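You operate a simulated robot arm through the tools that you are given. There is no shell and no other tool.

You are at the controls of a simulated two-armed robot. One attempt, no reset.

JOB
Drop the two loose rings into the chute, then feed one out.
Fine: it stays on the ledge; pull the chute knob back again.
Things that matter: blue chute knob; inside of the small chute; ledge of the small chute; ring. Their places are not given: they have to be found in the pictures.

Only the result counts: the job must be done as asked and must still hold three seconds after the hand-in. Knocking over, shifting, dropping, spilling or breaking anything else fails it.

ROBOT AND FRAMES
Two 7-joint arms with fingered hands on one trunk that stands fixed in place. Base frame: the origin is at the foot of the trunk, x ahead of it, y to its left, z up. Readings come in m, rad, newtons and seconds.
The left shoulder is at [0.2, 0.135, 0.97], the right one opposite. Each reaches about 0.885 m from its shoulder. Payload 4 kg a hand.
The TCP of each hand is the grasp point between the finger pads, 0.025 m short of the fingertips. In the tool frame z runs along the fingers and y along their closing line. The gripper opens to 0.088 m; its body begins 0.029 m behind the TCP. The gripper is a hand of 4 fingers: y runs from the thumb to the fingers, the wrist lies at [-0.013, -0.106, -0.174] in the tool frame, and closing takes about 1.5 s.
Orientation is that of the tool frame in the base frame, as [roll, pitch, yaw] about the fixed x, y, z axes, in that order (R = Rz(yaw) Ry(pitch) Rx(roll)). With the fingers straight down and the wrist toward the robot, the tool's x, y and z point along [0, 1, 0], [1, 0, 0] and [0, 0, -1] of the base frame.

CONTROLS
- The arms move only by the tool jog_arm. It takes "left_steps", "right_steps" or both (then of equal length, played together; a hand with none holds still); each is a list of rows, each a list of 2 entries, a list of its own where there are three numbers: the turn, a rotation vector about the base's x, y, z in units of 45 degrees (1.0 is 45 degrees), then the shift along the base's x, y, z in units of 250 mm (1.0 is 250 mm). In form: [[[wx, wy, wz], [tx, ty, tz]], ...]. A call has 1 to 20 rows; each row is the pose to reach, as a shift and turn from the pose commanded when the call began. "left_hand" and "right_hand" are, for a hand that has rows, the closure in counts, from 0 (fully open) to 255 (shut), set as the call begins (left out, the last holds). A call with a number of a shift or a turn outside -1 to 1 is refused whole. Each row takes 0.2 s and may step no farther than 0.05 m and 0.15 rad from the row before; otherwise, or with a gripper value out of range, the whole call is refused. A pose out of reach is approached as far as the arm can. The call stops where the force on the tool passes 40 N (or 10 N more than at its start, if that is more) or the arm is blocked; 0.2 s more then pass. Each finger travels about 0.153 m/s and halts on what it meets, pressing with about 26 N; the grip force reading is that of the motor and also rises with nothing between the fingers. The clock runs only during rows and for 0.2 s after the last one: add rows that repeat a pose to give the fingers time. It gives the time, the measured TCP pose, the force on the tool (base axes), the opening and the grip force at its end, in the units of the frame above (readings bear some noise), with the torque about the TCP (base axes, N m) and any sound that the robot's microphone picked up, and new pictures: "show" is both (left out), scene, wrist or none (wrist: the cameras of the hands that moved).
- Cameras (640 x 400 px; columns grow to the right, rows downward): "scene" is now at [0.1451, 0.0163, 1.5846]; the picture's right is [0.20, -0.98, 0.00], its down [-0.60, -0.12, -0.79] and it looks along [0.77, 0.16, -0.61] (base axes); focal length 354 px, centre (320, 200). "left" rides on the left gripper at [-0.064, -0.083, -0.098] in its tool frame; the picture's right is [-0.62, -0.37, 0.69], its down [0.71, -0.63, 0.30] and it looks along [0.32, 0.68, 0.65] (tool axes); focal length 265 px, centre (320, 200). "right" rides on the right gripper at [0.064, -0.083, -0.098] in its tool frame; the picture's right is [-0.62, 0.37, -0.69], its down [-0.71, -0.63, 0.30] and it looks along [-0.32, 0.68, 0.65] (tool axes); focal length 265 px, centre (320, 200).
- raise_lower(by): slides the trunk up (or, below 0, down) by that many m; the arms and the scene camera ride with it, the base frame stays. It gives what a move gives, with no picture.
- set_fingers(index, middle, ring, thumb_bend, thumb_turn, hand): sets how far each is bent, from 0 (flat) to 1 (curled in); at 0.3 the hand is open as for a grip, at 0.7 the pads meet at the TCP. One left out holds its place. A second passes; each finger stops where it meets its share of the squeeze, and holds until it gets a number again. A gripper value or a shape takes the hand back. It gives what a move gives, with no picture; readings hold the bend of each and the force on the fingers (four entries, about 0 where the hand has none), thumb and palm. thumb_turn goes from beside the hand (0) to across from the fingers (1), as for a grip.
- set_grasp(shape, hand): the hand has 4 fingers and takes this shape, open, in about a second: jaw (thumb against the fingers, like two jaws); tri (thumb and two fingers); tip (a fingertip pinch); poke (one finger out to press); point (the index stretched); flat (the hand flat); cup (the hand cupped); fist (a fist). The gripper value then closes the fingers along that shape, each until it touches; the sizes above hold for jaw. It gives what a move gives, with no picture.
- aim_head(pan, tilt): turns the head with the scene camera to pan (to the left, within 1.693 rad either way) and tilt (down, from -0.506 to 1.204), counted from straight ahead of the robot. It gives what a move gives, and a new picture of the scene camera.
- pixel_to_xyz(camera, pixels): for up to 12 pixels [column, row] of the newest picture of that camera ("zoom" is the newest enlarged one), the place [x, y, z] in the base frame of the surface seen there, good to about 0.002 m. It takes no simulated time.
- inspect(camera, box): a new picture of the part [left, top, right, bottom] of that camera's present view, enlarged. It takes no simulated time.
- close_job(): hands the job in; it is judged then, once.

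Unless the task says otherwise, let go and move clear before handing in.

The tools are called after "Emit:" by a JSON object that holds its "op" and its "data". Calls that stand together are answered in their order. jog_arm: Moves the arms, as the interface text tells. Its arguments: {"type":"object","properties":{"left_steps":{"type":"array"},"left_hand":{"type":"number"},"right_steps":{"type":"array"},"right_hand":{"type":"number"},"show":{"type":"string","enum":["both","scene","wrist","none"]}},"required":[]} The other tools are called the same way: raise_lower (by) moves the trunk up or down; set_grasp (shape, hand) gives the hand a shape; set_fingers (index, middle, ring, thumb_bend, thumb_turn, hand) moves the fingers one by one; aim_head (pan, tilt) turns the head that bears the scene camera; pixel_to_xyz (camera, pixels) gives the place of the surface under pixels of a picture; inspect (camera, box) takes an enlarged picture of a part of a camera's view; close_job () hands the job in.

At the start:

```text
clock: 0.0
left_ee_pos: [0.5085, 0.383, 1.2528]
left_orientation: [3.14, -0.001, 1.57]
left_force: [-0.9, -0.5, -0.1]
left_moment: [0.0, 0.02, -0.03]
left_width: 0.0876
left_grip_force: 0.0
left_shape: jaw
left_bend: [0.3, 0.3, 0.3, 0.3, 0.98]
left_finger forces: [0.1, 0.0, 0.1, 0.1, 0.1, 0.0]
right_ee_pos: [0.5805, -0.0383, 1.1874]
right_orientation: [-3.14, -0.001, 1.571]
right_force: [-0.7, 0.5, -0.3]
right_moment: [-0.01, 0.01, -0.02]
right_width: 0.0875
right_grip_force: 0.1
right_shape: jaw
right_bend: [0.3, 0.3, 0.3, 0.3, 0.98]
right_finger forces: [0.1, 0.0, 0.0, 0.0, 0.0, 0.0]
trunk travel left (down, up): [-0.575, 0.195]
head pan, tilt (commanded): [0.199, 0.661]
```

scene: 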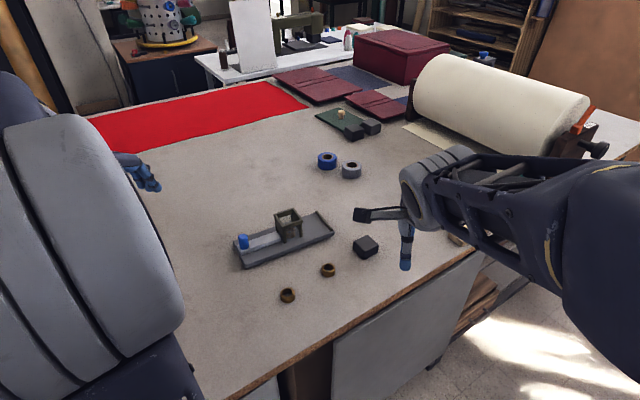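
right: 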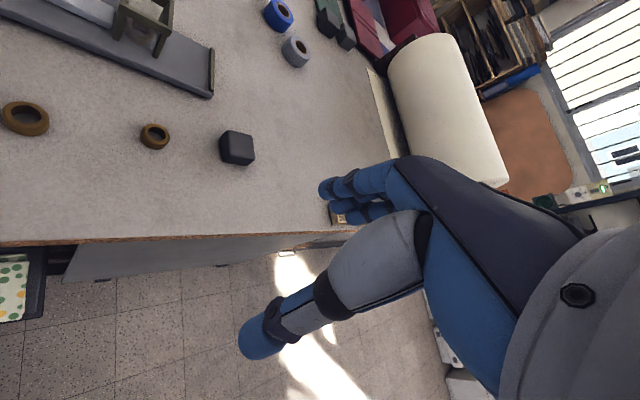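
left: 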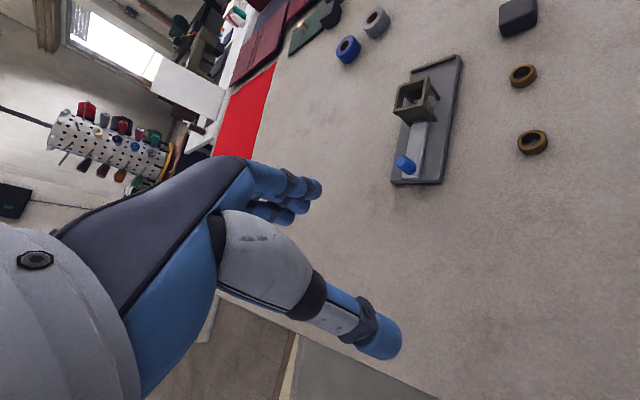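

The scene shows the small chute fixture around (285,240) with a blue knob at (243,241), and two loose brown rings at (288,295) and (328,270). I'll zoom in on them to learn the layout.

Emit:
{"op": "inspect", "data": {"camera": "scene", "box": [220, 190, 380, 310]}}

Emit:
{"op": "inspect", "data": {"camera": "left", "box": [370, 40, 570, 200]}}

Emit:
{"op": "pixel_to_xyz", "data": {"camera": "scene", "pixels": [[243, 241], [288, 295], [328, 270], [288, 218], [365, 245], [240, 266], [330, 238], [318, 213], [265, 240], [300, 300], [328, 160], [351, 170]]}}

```text
3.33 times, centred on (300, 250) of scene
```

zoom: 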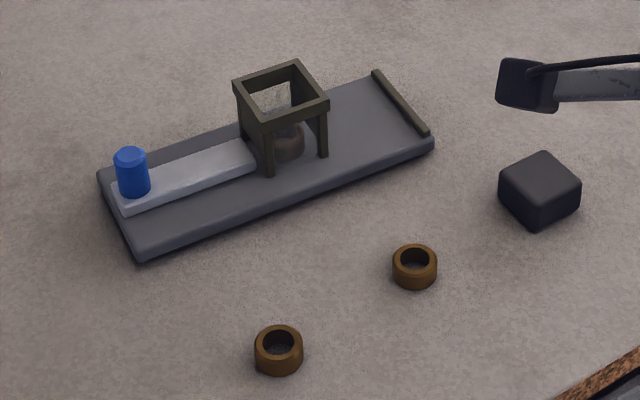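

```text
2.50 times, centred on (470, 120) of left
```

zoom: 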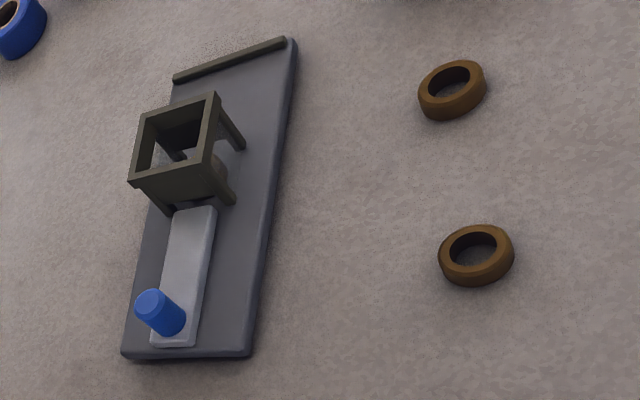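

```text
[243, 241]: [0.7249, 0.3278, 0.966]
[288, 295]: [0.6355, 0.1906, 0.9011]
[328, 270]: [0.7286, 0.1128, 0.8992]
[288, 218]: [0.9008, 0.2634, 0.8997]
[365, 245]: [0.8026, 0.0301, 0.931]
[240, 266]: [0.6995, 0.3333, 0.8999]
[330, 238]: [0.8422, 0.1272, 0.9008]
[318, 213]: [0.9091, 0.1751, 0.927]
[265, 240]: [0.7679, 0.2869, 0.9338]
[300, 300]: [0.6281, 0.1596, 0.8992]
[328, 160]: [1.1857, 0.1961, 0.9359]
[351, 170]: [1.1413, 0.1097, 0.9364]
```

The brown rings sit at about (0.64,0.19) and (0.73,0.11), and the chute runs from the knob (0.725,0.328) toward the end bar near (0.91,0.175). I'll zoom closer to get exact dimensions.

Emit:
{"op": "inspect", "data": {"camera": "scene", "box": [230, 200, 340, 270]}}

Emit:
{"op": "pixel_to_xyz", "data": {"camera": "zoom", "pixels": [[60, 218], [90, 290], [40, 285], [100, 395], [255, 80], [350, 45], [400, 100], [300, 145], [588, 185], [500, 75], [330, 180], [320, 120]]}}

```text
5.71 times, centred on (285, 235) of scene
```

zoom: 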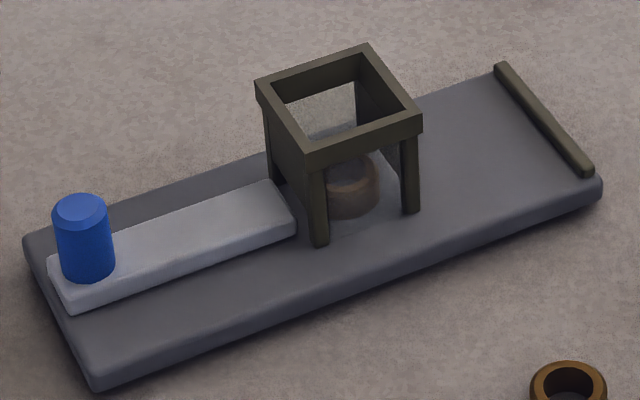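

```text
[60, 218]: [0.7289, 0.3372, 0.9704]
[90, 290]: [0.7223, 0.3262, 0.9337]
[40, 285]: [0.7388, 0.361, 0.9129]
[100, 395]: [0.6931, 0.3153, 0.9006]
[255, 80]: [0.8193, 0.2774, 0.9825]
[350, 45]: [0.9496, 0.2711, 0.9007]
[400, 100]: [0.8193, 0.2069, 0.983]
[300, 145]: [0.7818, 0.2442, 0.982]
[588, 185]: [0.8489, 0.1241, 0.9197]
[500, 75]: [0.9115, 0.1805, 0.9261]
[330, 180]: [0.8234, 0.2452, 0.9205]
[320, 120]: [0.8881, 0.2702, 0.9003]
```

The chute is an open square tower with four legs and a clear front, with one ring already inside; the slider with the knob runs along about (0.67,-0.74). I'll zoom on the tower and rings to get rim corners and ring sizes.

Emit:
{"op": "inspect", "data": {"camera": "scene", "box": [264, 200, 312, 248]}}

Emit:
{"op": "inspect", "data": {"camera": "scene", "box": [270, 255, 350, 310]}}

Emit:
{"op": "pixel_to_xyz", "data": {"camera": "zoom", "pixels": [[145, 275], [145, 340], [110, 320], [180, 320], [145, 300], [465, 85], [465, 145], [430, 120], [500, 120], [465, 110], [125, 310], [165, 310]]}}

```text
8.33 times, centred on (288, 224) of scene
```

zoom: 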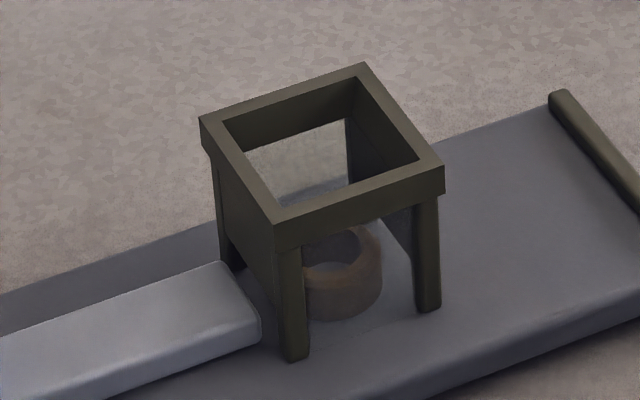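

```text
7.27 times, centred on (310, 282) of scene
```

zoom: 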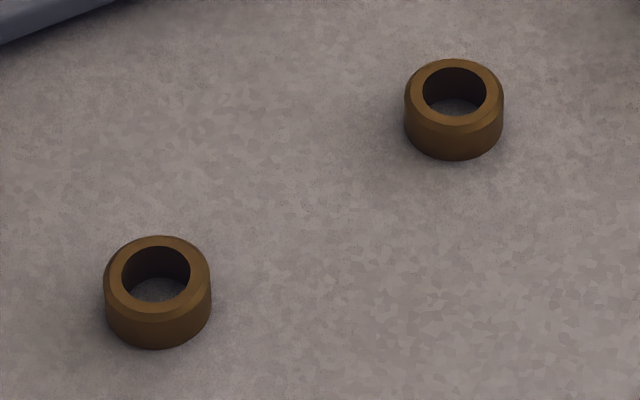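

```text
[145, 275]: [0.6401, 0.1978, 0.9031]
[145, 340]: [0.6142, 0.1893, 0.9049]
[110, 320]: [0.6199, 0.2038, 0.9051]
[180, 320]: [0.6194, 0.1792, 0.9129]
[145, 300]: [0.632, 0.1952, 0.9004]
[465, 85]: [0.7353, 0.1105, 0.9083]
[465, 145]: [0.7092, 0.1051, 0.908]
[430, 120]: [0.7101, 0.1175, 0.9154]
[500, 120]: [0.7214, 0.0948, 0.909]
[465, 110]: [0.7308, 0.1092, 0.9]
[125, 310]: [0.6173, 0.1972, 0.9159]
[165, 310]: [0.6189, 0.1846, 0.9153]
```

I can see both rings clearly in the zoom. I'll sample their top faces for center and height, and do the same for the tower rim.

Emit:
{"op": "pixel_to_xyz", "data": {"camera": "zoom", "pixels": [[113, 280], [201, 280], [158, 241], [158, 310], [413, 95], [494, 95], [455, 63], [455, 121], [107, 290], [208, 290], [407, 105], [501, 105]]}}

Emit:
{"op": "inspect", "data": {"camera": "scene", "box": [264, 200, 312, 248]}}

```text
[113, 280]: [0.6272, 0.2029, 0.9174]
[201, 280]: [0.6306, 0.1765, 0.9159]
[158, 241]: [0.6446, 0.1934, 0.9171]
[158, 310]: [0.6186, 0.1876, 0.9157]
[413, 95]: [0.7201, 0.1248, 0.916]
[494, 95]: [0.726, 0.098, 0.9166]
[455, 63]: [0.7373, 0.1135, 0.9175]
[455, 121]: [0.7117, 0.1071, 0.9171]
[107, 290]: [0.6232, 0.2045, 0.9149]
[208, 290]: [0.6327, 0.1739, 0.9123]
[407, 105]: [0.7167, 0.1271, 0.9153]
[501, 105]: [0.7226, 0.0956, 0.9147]
```

```text
8.33 times, centred on (288, 224) of scene
```

zoom: 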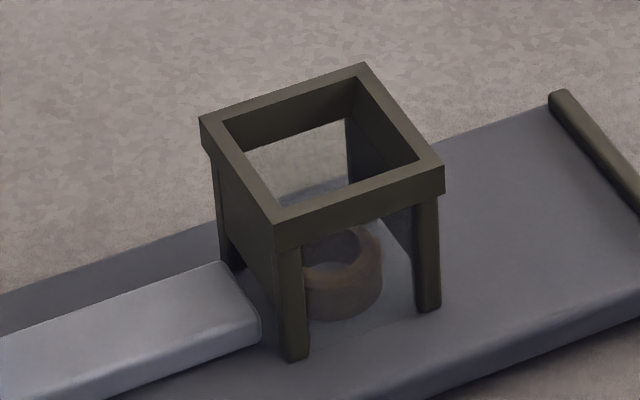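

Ring A is centered at about (0.631,0.190) and ring B at (0.7245,0.1105), each about 32 mm across and 17 mm tall. Next I'll sample the tower rim corners, outer and inner.

Emit:
{"op": "pixel_to_xyz", "data": {"camera": "zoom", "pixels": [[205, 119], [362, 66], [438, 164], [277, 219], [224, 123], [352, 83], [418, 156], [275, 205], [340, 245], [340, 290], [240, 270], [185, 275]]}}

Emit:
{"op": "inspect", "data": {"camera": "scene", "box": [230, 225, 280, 272]}}

```text
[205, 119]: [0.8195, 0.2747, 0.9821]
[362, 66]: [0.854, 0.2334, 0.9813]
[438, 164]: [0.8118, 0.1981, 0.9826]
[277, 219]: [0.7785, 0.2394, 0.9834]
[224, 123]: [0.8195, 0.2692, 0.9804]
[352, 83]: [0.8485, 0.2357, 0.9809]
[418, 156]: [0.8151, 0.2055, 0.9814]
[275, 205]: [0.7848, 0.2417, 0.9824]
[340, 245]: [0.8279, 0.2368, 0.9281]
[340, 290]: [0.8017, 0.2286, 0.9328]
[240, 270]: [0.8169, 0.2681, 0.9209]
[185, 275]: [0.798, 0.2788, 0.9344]
```

```text
8.51 times, centred on (255, 248) of scene
```

zoom: 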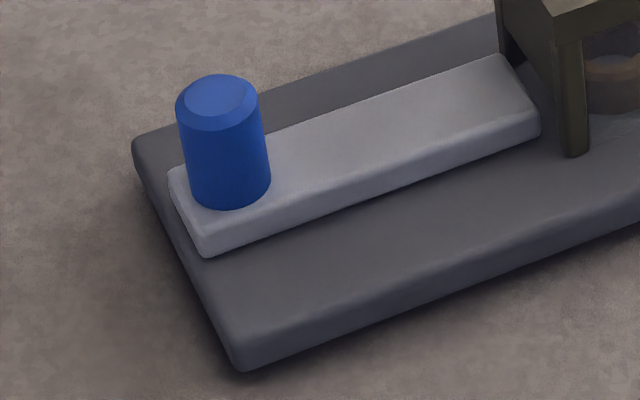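

The tower's opening is about 44 mm square, centered near (0.817,0.238) with rim z 0.982 and its axis at about -50°. I'll sample the knob and slider now.

Emit:
{"op": "pixel_to_xyz", "data": {"camera": "zoom", "pixels": [[180, 105], [256, 100], [217, 76], [218, 130], [217, 100], [218, 200], [175, 180], [205, 235], [535, 110], [500, 60], [135, 150], [240, 350]]}}

Emit:
{"op": "inspect", "data": {"camera": "scene", "box": [290, 200, 345, 255]}}

```text
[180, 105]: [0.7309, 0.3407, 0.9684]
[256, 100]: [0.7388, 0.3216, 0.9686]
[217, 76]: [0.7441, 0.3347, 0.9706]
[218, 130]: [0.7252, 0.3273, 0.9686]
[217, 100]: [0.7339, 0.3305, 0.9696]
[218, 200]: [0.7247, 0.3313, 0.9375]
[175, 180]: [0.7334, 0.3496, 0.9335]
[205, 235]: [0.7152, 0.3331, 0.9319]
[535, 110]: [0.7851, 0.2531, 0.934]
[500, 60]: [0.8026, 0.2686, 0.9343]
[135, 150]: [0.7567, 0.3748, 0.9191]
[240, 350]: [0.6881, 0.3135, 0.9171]
```

```text
7.27 times, centred on (318, 228) of scene
```

zoom: 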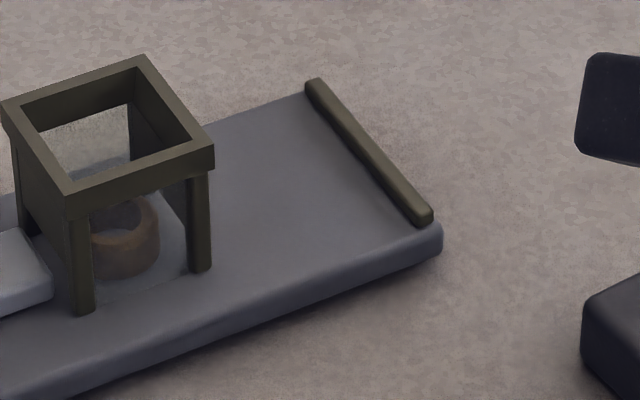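

The knob top is centered at about (0.7345,0.331,0.970), the slider front sits about 33 mm behind the tower center, and u ≈ (0.654,-0.756). I'll look at both hands to understand their finger geometry before gripping.

Emit:
{"op": "inspect", "data": {"camera": "scene", "box": [340, 130, 500, 280]}}

Emit:
{"op": "inspect", "data": {"camera": "left", "box": [180, 120, 440, 380]}}

```text
2.67 times, centred on (420, 205) of scene
```

zoom: 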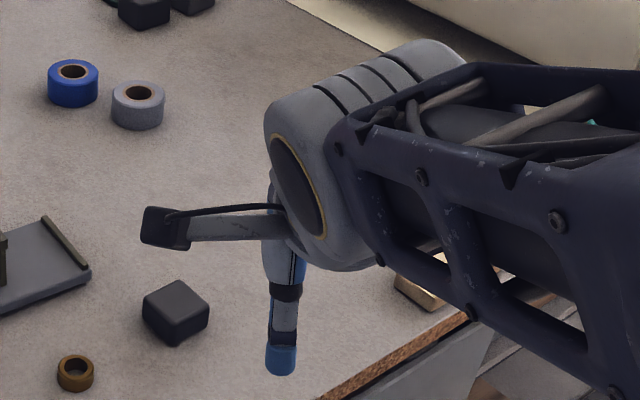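

```text
1.54 times, centred on (310, 250) of left
```

zoom: 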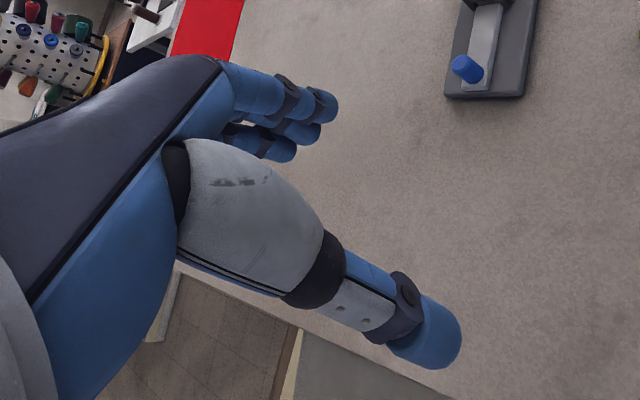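

The hand has three blue fingers opposed by a thumb, with the camera box off to the side; the right hand hangs near the rings at (0.58,-0.04). I'll back the right arm off and bring the left hand above the bench into view of the scene camera.

Emit:
{"op": "jog_arm", "data": {"right_steps": [[[0, 0, 0], [-0.08, -0.14, 0.02]], [[0, 0, 0], [-0.16, -0.28, 0.04]], [[0, 0, 0], [-0.24, -0.42, 0.06]], [[0, 0, 0], [-0.32, -0.56, 0.08]], [[0, 0, 0], [-0.4, -0.7, 0.1]], [[0, 0, 0], [-0.45, -0.8, 0.1]], [[0, 0, 0], [-0.45, -0.8, 0.1]]], "left_steps": [[[0, 0, 0], [0.08, -0.05, -0.08]], [[0, 0, 0], [0.16, -0.1, -0.16]], [[0, 0, 0], [0.24, -0.15, -0.24]], [[0, 0, 0], [0.32, -0.2, -0.32]], [[0, 0, 0], [0.4, -0.25, -0.4]], [[0, 0, 0], [0.48, -0.3, -0.42]], [[0, 0, 0], [0.48, -0.3, -0.42]]], "show": "both"}}

```text
clock: 1.6
left_ee_pos: [0.6301, 0.3068, 1.1502]
left_orientation: [-3.141, -0.001, 1.571]
left_force: [0.4, -1.3, -0.6]
left_moment: [-0.02, 0.0, 0.0]
left_width: 0.0877
left_grip_force: 0.0
left_shape: jaw
left_bend: [0.3, 0.3, 0.3, 0.3, 0.98]
left_finger forces: [0.0, 0.0, 0.0, 0.1, 0.1, 0.0]
right_ee_pos: [0.469, -0.2377, 1.2139]
right_orientation: [-3.141, 0.001, 1.571]
right_force: [0.4, -0.3, 0.8]
right_moment: [-0.02, 0.03, 0.01]
right_width: 0.0875
right_grip_force: 0.0
right_shape: jaw
right_bend: [0.3, 0.3, 0.3, 0.3, 0.98]
right_finger forces: [0.0, 0.1, 0.1, 0.0, 0.1, 0.0]
trunk travel left (down, up): [-0.575, 0.195]
head pan, tilt (commanded): [0.199, 0.661]
```

scene: 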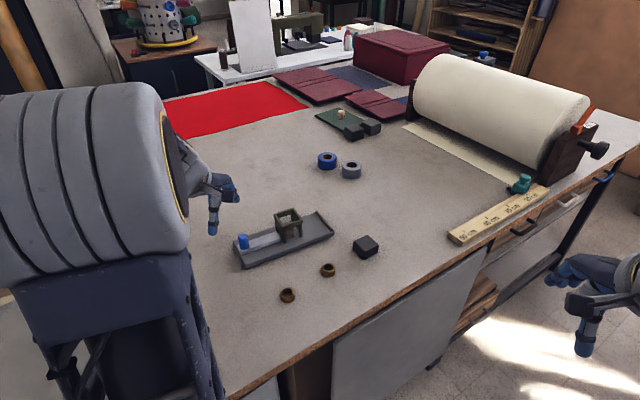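
right: 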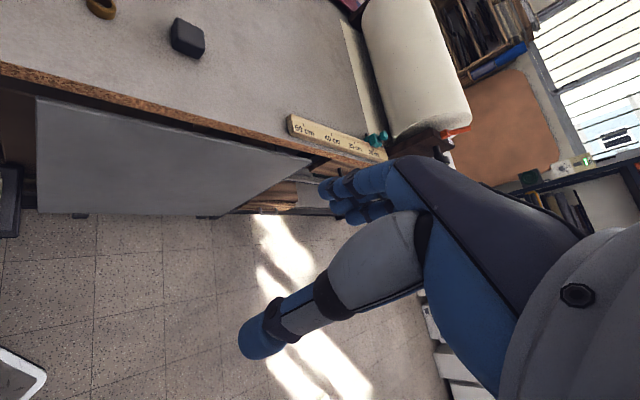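
left: 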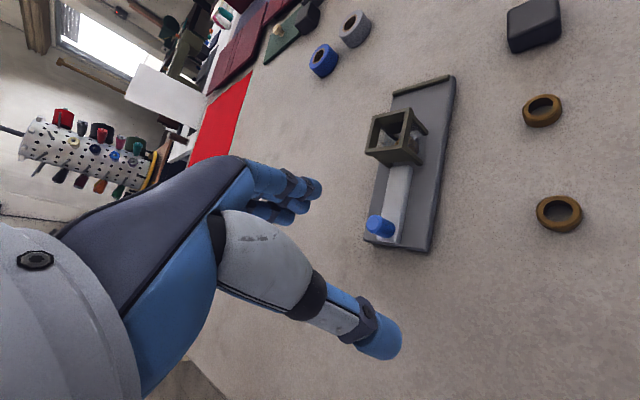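

The left hand is now visible at (215,200) in the scene, and the wrist camera shows its fingers at (300,190) and thumb at (380,340). I'll try the fingertip pinch shape in free air and look at it.

Emit:
{"op": "set_grasp", "data": {"hand": "left", "shape": "tip"}}

Emit:
{"op": "inspect", "data": {"camera": "left", "box": [180, 120, 440, 380]}}

Emit:
{"op": "inspect", "data": {"camera": "scene", "box": [160, 130, 260, 250]}}

```text
clock: 2.5
left_ee_pos: [0.6278, 0.3085, 1.1503]
left_orientation: [3.139, 0.0, 1.569]
left_force: [-0.7, 0.3, 0.6]
left_moment: [0.01, -0.01, -0.03]
left_width: 0.088
left_grip_force: 0.1
left_shape: tip
left_bend: [0.3, 0.98, 0.99, 0.3, 0.98]
left_finger forces: [0.0, 0.0, 0.0, 0.0, 0.0, 0.0]
right_ee_pos: [0.468, -0.2362, 1.2138]
right_orientation: [-3.141, -0.002, 1.57]
right_force: [-0.1, -0.2, 0.2]
right_moment: [-0.01, 0.03, 0.03]
right_width: 0.0876
right_grip_force: 0.1
right_shape: jaw
right_bend: [0.3, 0.3, 0.3, 0.3, 0.98]
right_finger forces: [0.0, 0.0, 0.0, 0.0, 0.0, 0.0]
trunk travel left (down, up): [-0.575, 0.195]
head pan, tilt (commanded): [0.199, 0.661]
```

```text
1.54 times, centred on (310, 250) of left
```

zoom: 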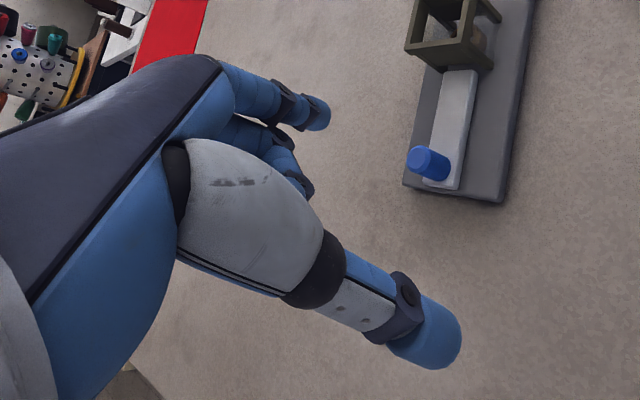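

```text
3.33 times, centred on (210, 190) of scene
```

zoom: 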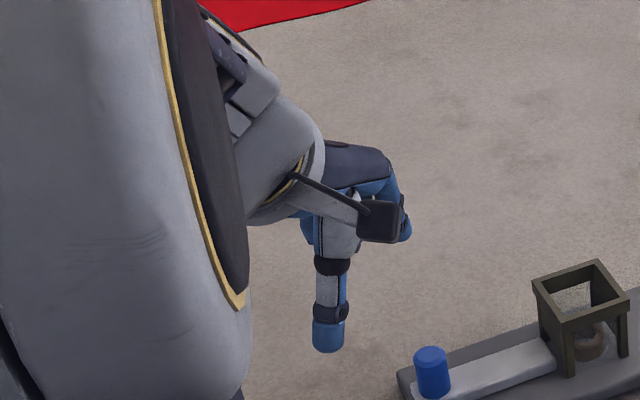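

In "tip" only the index stays out while the other two fingers curl away, which suits small rings and the knob. I'll query the 3D places of the index tip and thumb tip.

Emit:
{"op": "inspect", "data": {"camera": "left", "box": [180, 120, 440, 380]}}

Emit:
{"op": "pixel_to_xyz", "data": {"camera": "zoom", "pixels": [[325, 112], [312, 115], [300, 102], [280, 100], [455, 330], [445, 345], [425, 335], [405, 320], [320, 125], [300, 120], [455, 350], [405, 360]]}}

```text
1.54 times, centred on (310, 250) of left
```

zoom: 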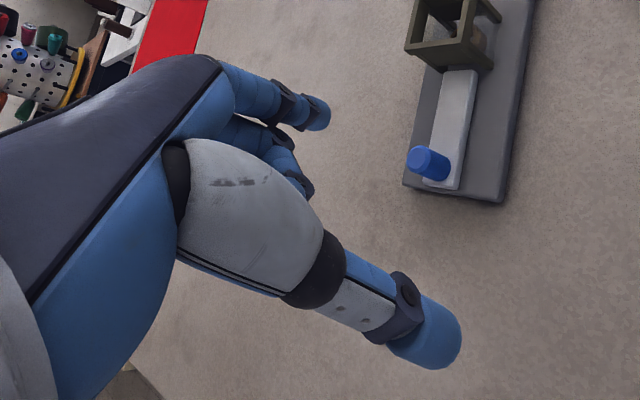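

```text
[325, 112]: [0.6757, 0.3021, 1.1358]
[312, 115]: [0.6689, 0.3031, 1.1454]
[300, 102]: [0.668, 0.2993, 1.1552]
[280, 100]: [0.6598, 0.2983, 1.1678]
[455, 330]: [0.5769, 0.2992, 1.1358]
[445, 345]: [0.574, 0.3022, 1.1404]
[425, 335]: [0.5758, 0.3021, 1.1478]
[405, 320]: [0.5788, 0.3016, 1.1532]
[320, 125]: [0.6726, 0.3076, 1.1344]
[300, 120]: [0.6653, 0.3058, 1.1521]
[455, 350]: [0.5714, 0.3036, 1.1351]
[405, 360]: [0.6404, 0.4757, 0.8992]
```

The open pinch has its index at x≈0.67 and thumb at x≈0.58, centered on the TCP, with tips about 16–25 mm below it. I'll close partway in free air to see how the tips move.

Emit:
{"op": "jog_arm", "data": {"left_steps": [[[0, 0, 0], [0, 0, 0]], [[0, 0, 0], [0, 0, 0]], [[0, 0, 0], [0, 0, 0]], [[0, 0, 0], [0, 0, 0]], [[0, 0, 0], [0, 0, 0]]], "left_hand": 165, "show": "wrist"}}

Emit:
{"op": "inspect", "data": {"camera": "left", "box": [180, 120, 440, 380]}}

```text
clock: 3.7
left_ee_pos: [0.6298, 0.3084, 1.1499]
left_orientation: [-3.141, 0.001, 1.57]
left_force: [0.0, -1.1, 0.3]
left_moment: [-0.03, -0.02, -0.05]
left_width: 0.0318
left_grip_force: 0.2
left_shape: tip
left_bend: [0.73, 0.98, 0.99, 0.73, 1.0]
left_finger forces: [0.0, 0.0, 0.0, 0.1, 0.1, 0.0]
right_ee_pos: [0.4689, -0.2361, 1.2124]
right_orientation: [3.141, 0.0, 1.572]
right_force: [0.3, 0.0, -0.1]
right_moment: [0.0, 0.0, -0.01]
right_width: 0.0876
right_grip_force: 0.0
right_shape: jaw
right_bend: [0.3, 0.3, 0.3, 0.3, 0.98]
right_finger forces: [0.1, 0.0, 0.0, 0.0, 0.1, 0.1]
trunk travel left (down, up): [-0.575, 0.195]
head pan, tilt (commanded): [0.199, 0.661]
```

left: 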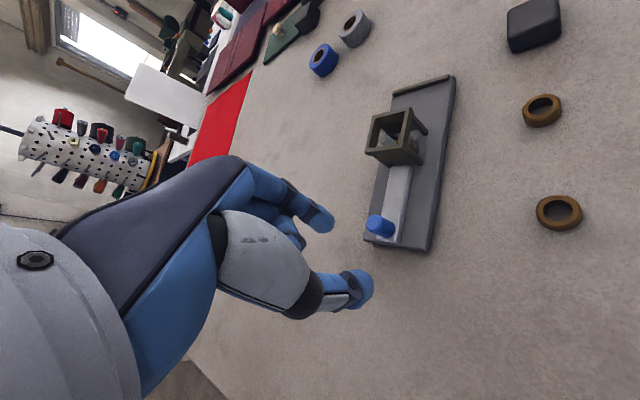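

```text
1.54 times, centred on (310, 250) of left
```

zoom: 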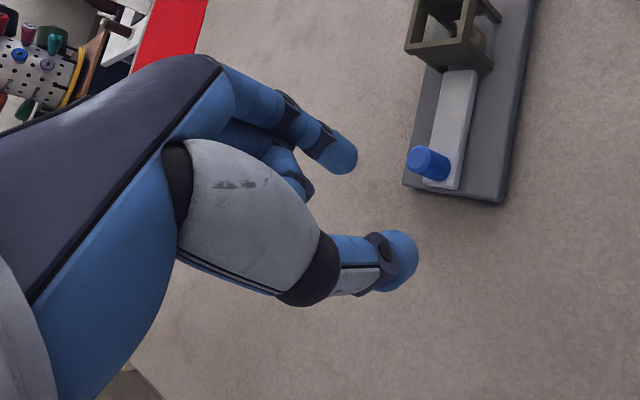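

Emit:
{"op": "pixel_to_xyz", "data": {"camera": "zoom", "pixels": [[350, 150], [345, 165], [335, 170], [330, 150], [355, 160], [310, 140], [405, 245], [390, 240], [410, 260], [400, 280], [380, 285], [385, 255]]}}

Emit:
{"op": "inspect", "data": {"camera": "scene", "box": [160, 130, 260, 250]}}

```text
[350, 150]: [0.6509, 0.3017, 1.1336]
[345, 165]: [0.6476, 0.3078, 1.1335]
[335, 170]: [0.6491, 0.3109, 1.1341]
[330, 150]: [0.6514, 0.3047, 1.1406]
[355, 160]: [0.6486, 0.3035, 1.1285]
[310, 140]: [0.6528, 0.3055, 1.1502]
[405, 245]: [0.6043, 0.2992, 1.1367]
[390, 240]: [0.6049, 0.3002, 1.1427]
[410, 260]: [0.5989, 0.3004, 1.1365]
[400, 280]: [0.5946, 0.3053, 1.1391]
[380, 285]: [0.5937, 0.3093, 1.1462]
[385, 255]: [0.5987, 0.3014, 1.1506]
```

```text
3.33 times, centred on (210, 190) of scene
```

zoom: 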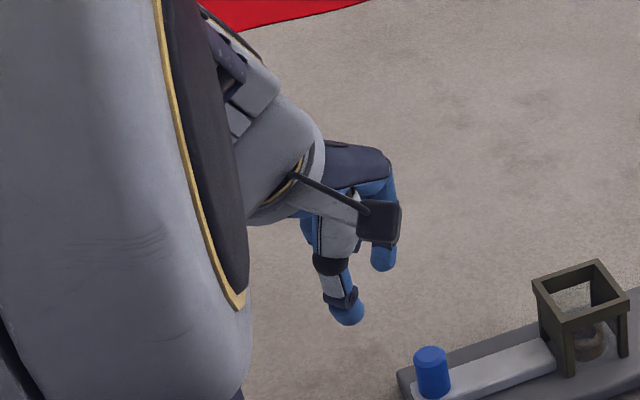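

The partially closed tips sit at x≈0.647 (index) and 0.604 (thumb) with lowest points about 22 mm below the TCP. I'll check where the curled fingers reach, since they matter near the tower.

Emit:
{"op": "inspect", "data": {"camera": "left", "box": [220, 150, 380, 310]}}

Emit:
{"op": "pixel_to_xyz", "data": {"camera": "left", "pixels": [[290, 220], [298, 238], [303, 248], [280, 225], [270, 215], [300, 230], [290, 235], [320, 220], [325, 227], [360, 285], [368, 280], [345, 305]]}}

```text
2.50 times, centred on (300, 230) of left
```

zoom: 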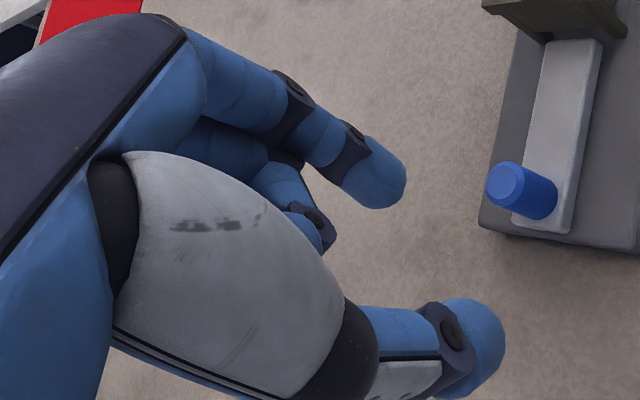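

```text
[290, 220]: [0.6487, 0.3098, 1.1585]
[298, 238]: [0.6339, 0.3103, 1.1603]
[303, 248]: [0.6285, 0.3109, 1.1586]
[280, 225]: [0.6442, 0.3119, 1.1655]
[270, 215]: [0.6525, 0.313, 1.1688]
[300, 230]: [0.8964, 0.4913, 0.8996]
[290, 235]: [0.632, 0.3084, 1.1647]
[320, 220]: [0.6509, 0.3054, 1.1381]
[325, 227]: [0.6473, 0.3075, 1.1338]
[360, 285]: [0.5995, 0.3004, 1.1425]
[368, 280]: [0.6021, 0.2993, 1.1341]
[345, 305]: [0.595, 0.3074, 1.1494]
```

The curled fingers stay about 6 mm above TCP height on the tool +x side, so a hand yaw of +41° puts them on the trailing side of the chute axis and makes the pinch perpendicular to it. I'll turn to that yaw and hover above ring A at (0.631,0.190).

Emit:
{"op": "jog_arm", "data": {"left_steps": [[[0, 0, 0.152], [0.0, -0.08, -0.08]], [[0, 0, 0.304], [0.0, -0.16, -0.18]], [[0, 0, 0.456], [0.0, -0.24, -0.28]], [[0, 0, 0.608], [0.0, -0.32, -0.38]], [[0, 0, 0.76], [0.0, -0.4, -0.48]], [[0, 0, 0.911], [0.008, -0.472, -0.56]], [[0, 0, 0.911], [0.008, -0.472, -0.56]], [[0, 0, 0.911], [0.008, -0.472, -0.56]]], "left_hand": 30, "show": "both"}}

```text
clock: 5.5
left_ee_pos: [0.6311, 0.1905, 1.0083]
left_orientation: [-3.141, 0.0, 2.288]
left_force: [0.1, 1.0, -0.3]
left_moment: [0.02, -0.01, 0.02]
left_width: 0.0775
left_grip_force: 0.0
left_shape: tip
left_bend: [0.32, 0.98, 0.99, 0.37, 0.98]
left_finger forces: [0.1, 0.1, 0.0, 0.1, 0.1, 0.0]
right_ee_pos: [0.4684, -0.2365, 1.2128]
right_orientation: [3.141, 0.0, 1.569]
right_force: [0.6, -0.4, -0.4]
right_moment: [0.02, 0.0, 0.03]
right_width: 0.0877
right_grip_force: 0.1
right_shape: jaw
right_bend: [0.3, 0.3, 0.3, 0.3, 0.98]
right_finger forces: [0.0, 0.0, 0.1, 0.0, 0.0, 0.0]
trunk travel left (down, up): [-0.575, 0.195]
head pan, tilt (commanded): [0.199, 0.661]
```

scene: 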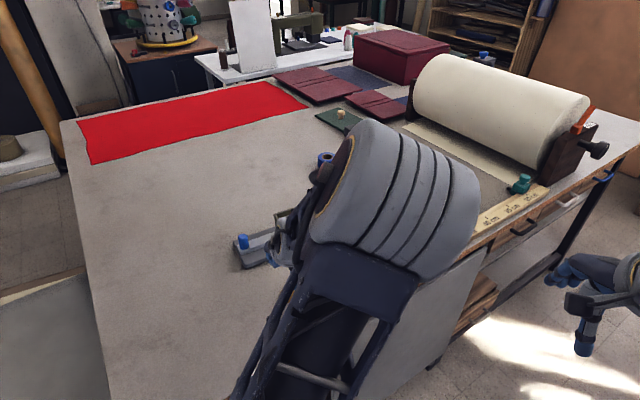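
left: 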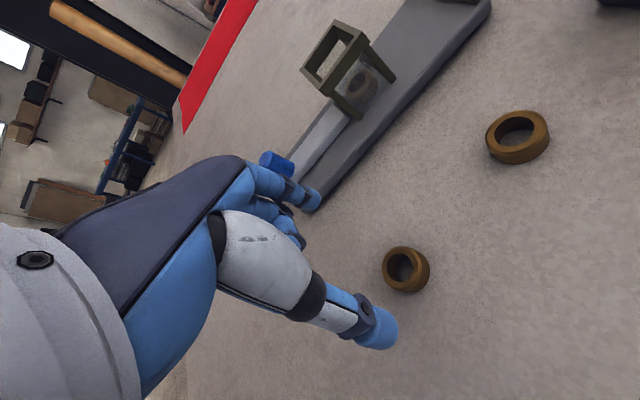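

The yaw is right (2.288 rad) and the TCP hovers at (0.631,0.190,1.008), with ring A at wrist pixel (405,270). I'll measure ring A and both fingertips from this camera.

Emit:
{"op": "inspect", "data": {"camera": "left", "box": [260, 170, 460, 370]}}

Emit:
{"op": "pixel_to_xyz", "data": {"camera": "left", "pixels": [[385, 272], [402, 250], [404, 290], [420, 262], [393, 285], [316, 200], [310, 208], [385, 335], [390, 325], [370, 345], [403, 265], [428, 265]]}}

```text
2.00 times, centred on (360, 270) of left
```

zoom: 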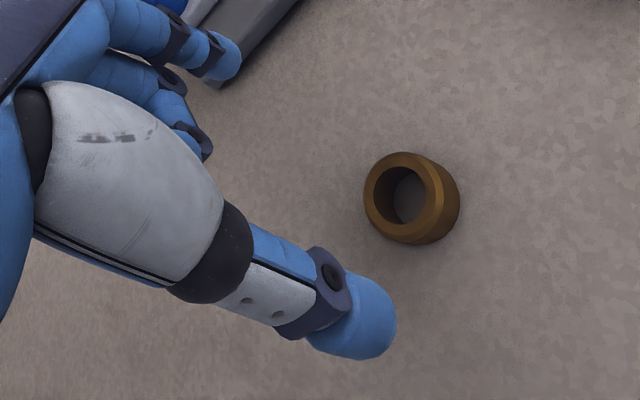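

```text
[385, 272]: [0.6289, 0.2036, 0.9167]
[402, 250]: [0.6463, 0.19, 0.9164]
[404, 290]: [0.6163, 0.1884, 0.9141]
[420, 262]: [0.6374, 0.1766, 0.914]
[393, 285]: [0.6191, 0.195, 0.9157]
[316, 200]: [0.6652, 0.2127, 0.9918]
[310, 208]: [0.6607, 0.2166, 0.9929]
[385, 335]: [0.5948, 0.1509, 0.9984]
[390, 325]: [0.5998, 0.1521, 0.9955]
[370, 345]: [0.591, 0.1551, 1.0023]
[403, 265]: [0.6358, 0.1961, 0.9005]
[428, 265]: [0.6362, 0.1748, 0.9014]
```

Ring A is confirmed at (0.631,0.190), and the tips straddle it along the closing line. I'll descend to TCP z≈0.928 with the pinch open.

Emit:
{"op": "jog_arm", "data": {"left_steps": [[[0, 0, 0], [0, 0, -0.1]], [[0, 0, 0], [0, 0, -0.2]], [[0, 0, 0], [0, 0, -0.27]], [[0, 0, 0], [0, 0, -0.31]], [[0, 0, 0], [0, 0, -0.326]], [[0, 0, 0], [0, 0, -0.326]]], "show": "wrist"}}

Emit:
{"op": "inspect", "data": {"camera": "left", "box": [240, 150, 440, 370]}}

```text
clock: 6.9
left_ee_pos: [0.6313, 0.1889, 0.9266]
left_orientation: [3.141, 0.001, 2.286]
left_force: [0.2, 0.0, -0.3]
left_moment: [-0.02, 0.01, 0.04]
left_width: 0.0775
left_grip_force: 0.1
left_shape: tip
left_bend: [0.32, 0.98, 0.99, 0.37, 0.98]
left_finger forces: [0.1, 0.0, 0.0, 0.1, 0.1, 0.0]
right_ee_pos: [0.4686, -0.2368, 1.2126]
right_orientation: [3.14, 0.001, 1.572]
right_force: [0.0, 0.1, -0.2]
right_moment: [-0.02, 0.02, -0.01]
right_width: 0.0874
right_grip_force: 0.0
right_shape: jaw
right_bend: [0.3, 0.3, 0.3, 0.3, 0.98]
right_finger forces: [0.0, 0.0, 0.0, 0.0, 0.0, 0.0]
trunk travel left (down, up): [-0.575, 0.195]
head pan, tilt (commanded): [0.199, 0.661]
```

left: 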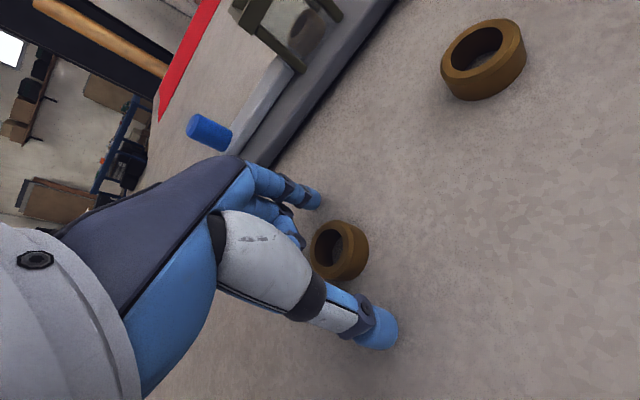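

```text
1.82 times, centred on (340, 260) of left
```

zoom: 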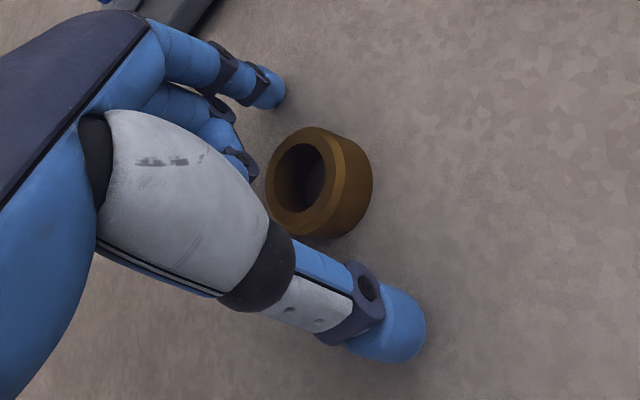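

The pinch straddles ring A with its tips just above the table. I'll close on the ring and watch the force and width.

Emit:
{"op": "pixel_to_xyz", "data": {"camera": "zoom", "pixels": [[278, 82], [280, 100], [418, 310], [420, 340], [290, 215], [340, 140], [320, 190], [270, 180]]}}

Emit:
{"op": "jog_arm", "data": {"left_steps": [[[0, 0, 0], [0, 0, 0]], [[0, 0, 0], [0, 0, 0]], [[0, 0, 0], [0, 0, 0]], [[0, 0, 0], [0, 0, 0]], [[0, 0, 0], [0, 0, 0]], [[0, 0, 0], [0, 0, 0]], [[0, 0, 0], [0, 0, 0]]], "left_hand": 200, "show": "wrist"}}

Emit:
{"op": "inspect", "data": {"camera": "left", "box": [240, 150, 440, 370]}}

```text
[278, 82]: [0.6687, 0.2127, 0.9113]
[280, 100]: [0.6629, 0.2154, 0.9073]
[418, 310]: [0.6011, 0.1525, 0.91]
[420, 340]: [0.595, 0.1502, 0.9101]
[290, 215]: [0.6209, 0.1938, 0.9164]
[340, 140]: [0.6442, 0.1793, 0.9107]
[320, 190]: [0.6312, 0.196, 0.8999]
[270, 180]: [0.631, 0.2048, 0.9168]
```

```text
clock: 8.5
left_ee_pos: [0.6316, 0.1897, 0.9269]
left_orientation: [3.14, 0.001, 2.287]
left_force: [-1.0, 0.1, -0.4]
left_moment: [-0.01, 0.03, -0.02]
left_width: 0.0264
left_grip_force: 25.8
left_shape: tip
left_bend: [0.73, 1.0, 1.0, 0.74, 1.0]
left_finger forces: [23.7, 0.0, 0.0, 0.1, 23.7, 0.0]
right_ee_pos: [0.4688, -0.2367, 1.2119]
right_orientation: [3.142, 0.0, 1.571]
right_force: [0.0, 0.1, -0.6]
right_moment: [-0.04, -0.02, -0.01]
right_width: 0.0878
right_grip_force: 0.0
right_shape: jaw
right_bend: [0.3, 0.3, 0.3, 0.3, 0.98]
right_finger forces: [0.0, 0.0, 0.0, 0.0, 0.0, 0.0]
trunk travel left (down, up): [-0.575, 0.195]
head pan, tilt (commanded): [0.199, 0.661]
```

left: 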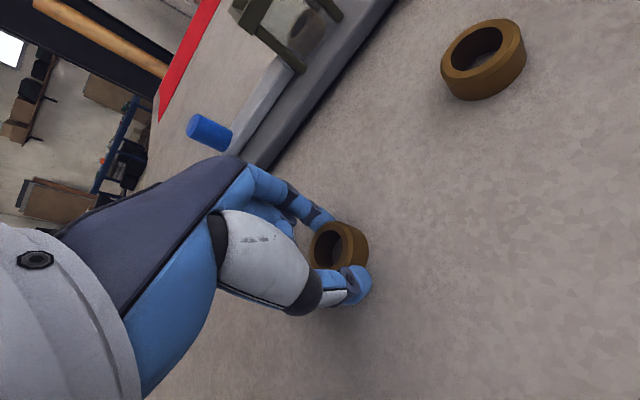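

```text
1.82 times, centred on (340, 260) of left
```

zoom: 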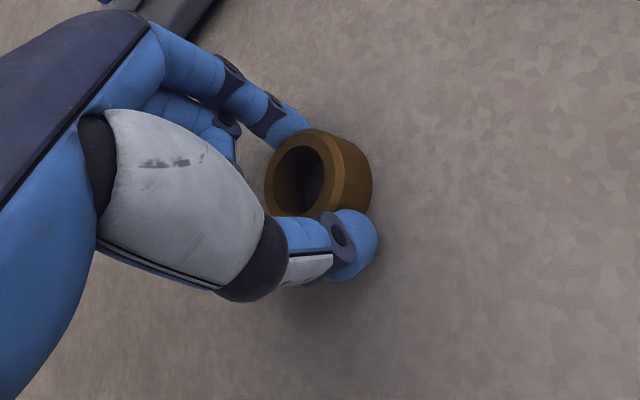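

The ring is held with about 24 N at width 26 mm. I'll lift straight up about 120 mm and check that it came along.

Emit:
{"op": "jog_arm", "data": {"left_steps": [[[0, 0, 0], [0, 0, 0.04]], [[0, 0, 0], [0, 0, 0.12]], [[0, 0, 0], [0, 0, 0.24]], [[0, 0, 0], [0, 0, 0.36]], [[0, 0, 0], [0, 0, 0.48]], [[0, 0, 0], [0, 0, 0.5]], [[0, 0, 0], [0, 0, 0.5]]], "show": "wrist"}}

```text
clock: 10.1
left_ee_pos: [0.631, 0.1909, 1.0523]
left_orientation: [-3.141, 0.0, 2.287]
left_force: [-0.1, 0.8, 0.0]
left_moment: [-0.02, 0.04, 0.01]
left_width: 0.0262
left_grip_force: 26.0
left_shape: tip
left_bend: [0.73, 1.0, 1.0, 0.74, 1.0]
left_finger forces: [23.7, 0.0, 0.0, 0.0, 23.7, 0.0]
right_ee_pos: [0.4685, -0.2372, 1.213]
right_orientation: [3.141, -0.001, 1.571]
right_force: [-0.6, -0.3, 0.0]
right_moment: [0.0, -0.02, 0.01]
right_width: 0.0875
right_grip_force: 0.0
right_shape: jaw
right_bend: [0.3, 0.3, 0.3, 0.3, 0.98]
right_finger forces: [0.0, 0.0, 0.0, 0.0, 0.0, 0.1]
trunk travel left (down, up): [-0.575, 0.195]
head pan, tilt (commanded): [0.199, 0.661]
```

left: 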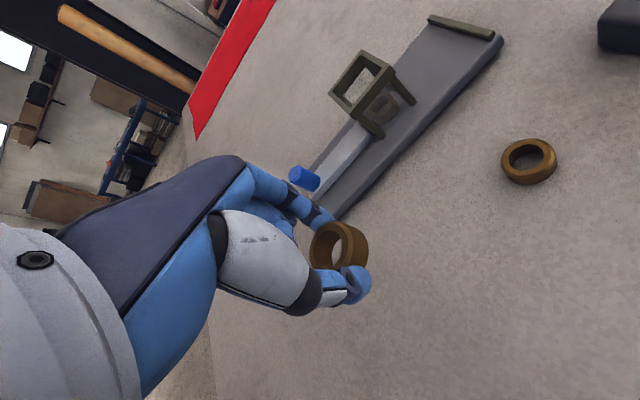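

Ring A is lifted and level in the pinch. I'll measure its position in the hand, then carry it above the tower.

Emit:
{"op": "pixel_to_xyz", "data": {"camera": "left", "pixels": [[311, 248], [333, 224], [345, 226], [315, 262], [338, 235], [363, 235], [342, 62], [388, 65], [372, 128], [330, 97], [366, 53], [398, 75]]}}

Emit:
{"op": "jog_arm", "data": {"left_steps": [[[0, 0, 0], [0.12, 0.03, 0.0]], [[0, 0, 0], [0.26, 0.065, 0.0]], [[0, 0, 0], [0.4, 0.1, 0.0]], [[0, 0, 0], [0.54, 0.135, 0.0]], [[0, 0, 0], [0.66, 0.165, 0.0]], [[0, 0, 0], [0.742, 0.188, 0]], [[0, 0, 0], [0.742, 0.188, 0]], [[0, 0, 0], [0.742, 0.188, 0]]], "show": "both"}}

```text
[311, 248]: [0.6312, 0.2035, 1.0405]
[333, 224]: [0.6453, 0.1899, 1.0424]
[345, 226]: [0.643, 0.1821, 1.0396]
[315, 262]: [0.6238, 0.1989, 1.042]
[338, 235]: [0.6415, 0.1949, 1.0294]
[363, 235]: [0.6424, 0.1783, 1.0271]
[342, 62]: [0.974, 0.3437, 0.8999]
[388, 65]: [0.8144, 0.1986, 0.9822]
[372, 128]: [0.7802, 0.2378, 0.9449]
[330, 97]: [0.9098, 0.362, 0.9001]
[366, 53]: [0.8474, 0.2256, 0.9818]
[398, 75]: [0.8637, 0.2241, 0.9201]
```

```text
clock: 11.9
left_ee_pos: [0.8165, 0.2382, 1.0523]
left_orientation: [3.141, 0.001, 2.288]
left_force: [0.1, 0.3, -0.4]
left_moment: [-0.02, 0.0, -0.02]
left_width: 0.026
left_grip_force: 26.1
left_shape: tip
left_bend: [0.73, 1.0, 1.0, 0.74, 1.0]
left_finger forces: [23.7, 0.0, 0.1, 0.2, 23.6, 0.0]
right_ee_pos: [0.4691, -0.2375, 1.2125]
right_orientation: [-3.141, 0.0, 1.57]
right_force: [-0.3, -0.1, 0.4]
right_moment: [0.02, 0.01, 0.01]
right_width: 0.0875
right_grip_force: 0.1
right_shape: jaw
right_bend: [0.3, 0.3, 0.3, 0.3, 0.98]
right_finger forces: [0.0, 0.0, 0.0, 0.0, 0.0, 0.1]
trunk travel left (down, up): [-0.575, 0.195]
head pan, tilt (commanded): [0.199, 0.661]
```

scene: 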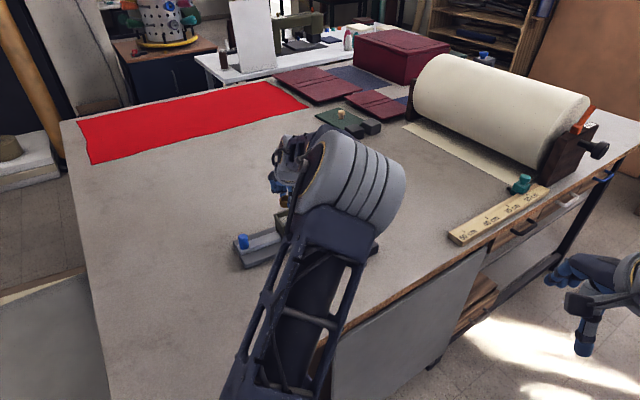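
left: 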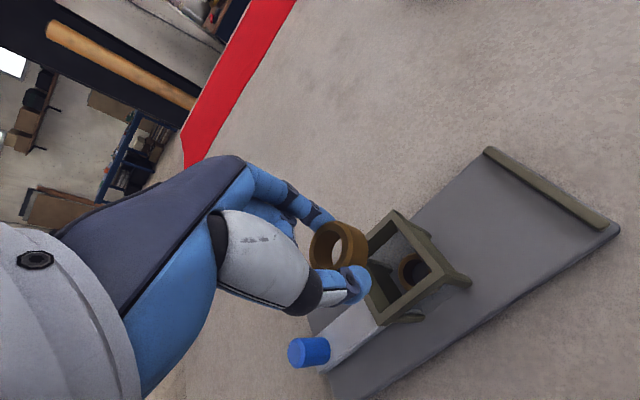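

The ring hangs over the tower with TCP (0.8165,0.238,1.052). I'll measure the tower rim from this closer wrist view before lowering.

Emit:
{"op": "inspect", "data": {"camera": "left", "box": [280, 190, 480, 350]}}

Emit:
{"op": "pixel_to_xyz", "data": {"camera": "left", "pixels": [[393, 215], [440, 270], [378, 320], [396, 224], [430, 268], [381, 308], [420, 242], [410, 295], [312, 250], [335, 225], [347, 227], [316, 264]]}}

```text
2.50 times, centred on (380, 270) of left
```

zoom: 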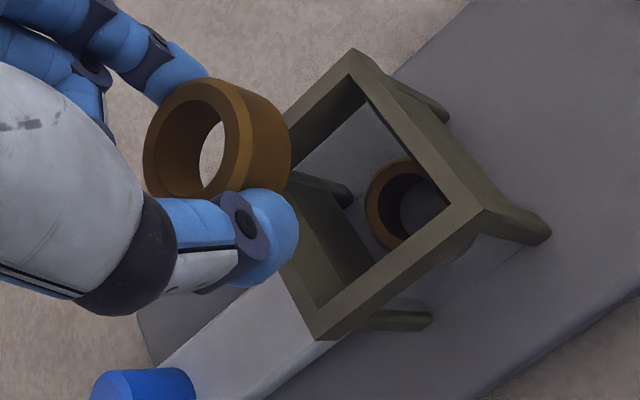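

```text
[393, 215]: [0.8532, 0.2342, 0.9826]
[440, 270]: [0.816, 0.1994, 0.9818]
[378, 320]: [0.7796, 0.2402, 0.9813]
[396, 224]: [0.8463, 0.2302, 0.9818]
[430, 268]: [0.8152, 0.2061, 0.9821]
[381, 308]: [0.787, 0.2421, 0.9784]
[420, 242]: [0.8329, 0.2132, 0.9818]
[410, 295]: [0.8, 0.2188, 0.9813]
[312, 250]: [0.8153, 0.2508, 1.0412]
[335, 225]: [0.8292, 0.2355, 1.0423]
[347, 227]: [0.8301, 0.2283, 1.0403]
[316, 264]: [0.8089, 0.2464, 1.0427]
```

The tower center reads (0.8165,0.237) and the held ring's center about (0.815,0.2365), well within the 6 mm clearance. I'll nudge +1 mm in x and lower until the ring bottom is at the rim.

Emit:
{"op": "jog_arm", "data": {"left_steps": [[[0, 0, 0], [0.004, 0.002, -0.05]], [[0, 0, 0], [0.005, 0.002, -0.1]], [[0, 0, 0], [0.005, 0.002, -0.14]], [[0, 0, 0], [0.005, 0.002, -0.16]], [[0, 0, 0], [0.005, 0.002, -0.17]], [[0, 0, 0], [0.005, 0.002, -0.17]]], "show": "wrist"}}

Emit:
{"op": "inspect", "data": {"camera": "left", "box": [270, 170, 470, 330]}}

```text
clock: 13.3
left_ee_pos: [0.8173, 0.2379, 1.0092]
left_orientation: [-3.141, -0.002, 2.288]
left_force: [0.7, 0.5, 0.9]
left_moment: [-0.02, 0.02, -0.02]
left_width: 0.0262
left_grip_force: 26.0
left_shape: tip
left_bend: [0.73, 1.0, 1.0, 0.74, 1.0]
left_finger forces: [23.8, 0.0, 0.1, 0.0, 23.7, 0.0]
right_ee_pos: [0.4684, -0.2369, 1.2127]
right_orientation: [3.141, 0.0, 1.569]
right_force: [0.0, -0.3, -0.3]
right_moment: [0.01, 0.01, 0.0]
right_width: 0.0878
right_grip_force: 0.0
right_shape: jaw
right_bend: [0.3, 0.3, 0.3, 0.3, 0.98]
right_finger forces: [0.0, 0.1, 0.0, 0.1, 0.0, 0.1]
trunk travel left (down, up): [-0.575, 0.195]
head pan, tilt (commanded): [0.199, 0.661]
```

left: 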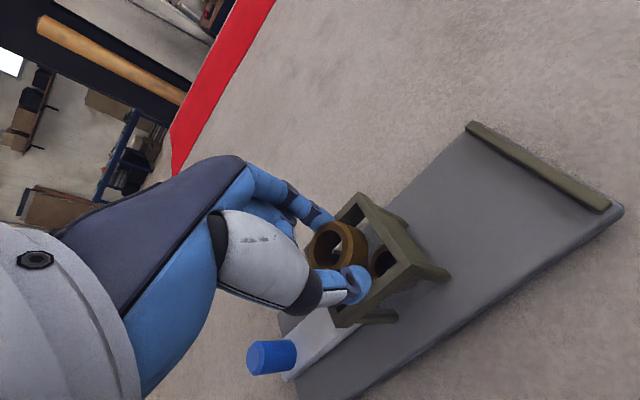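

```text
2.50 times, centred on (370, 250) of left
```

zoom: 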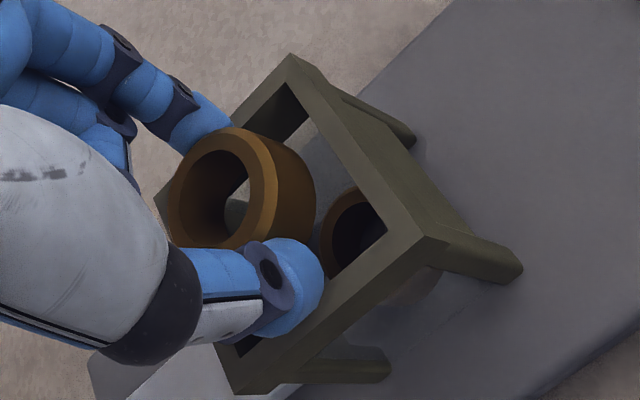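

The ring seems directly above the opening with no contact force. I'll verify the ring's and rim's coordinates once more before letting go.

Emit:
{"op": "pixel_to_xyz", "data": {"camera": "zoom", "pixels": [[175, 205], [235, 132], [255, 160], [190, 240], [290, 58], [430, 240], [245, 385], [300, 180], [380, 235], [350, 165], [350, 300], [225, 155]]}}

```text
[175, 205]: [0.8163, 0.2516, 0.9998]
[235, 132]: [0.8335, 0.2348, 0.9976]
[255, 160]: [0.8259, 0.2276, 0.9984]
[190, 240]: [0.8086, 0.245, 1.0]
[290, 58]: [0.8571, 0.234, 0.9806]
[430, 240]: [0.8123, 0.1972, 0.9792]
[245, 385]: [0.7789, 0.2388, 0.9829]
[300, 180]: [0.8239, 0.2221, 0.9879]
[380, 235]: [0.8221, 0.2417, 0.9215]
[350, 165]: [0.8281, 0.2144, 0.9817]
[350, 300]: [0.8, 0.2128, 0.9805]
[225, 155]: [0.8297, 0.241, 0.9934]
```

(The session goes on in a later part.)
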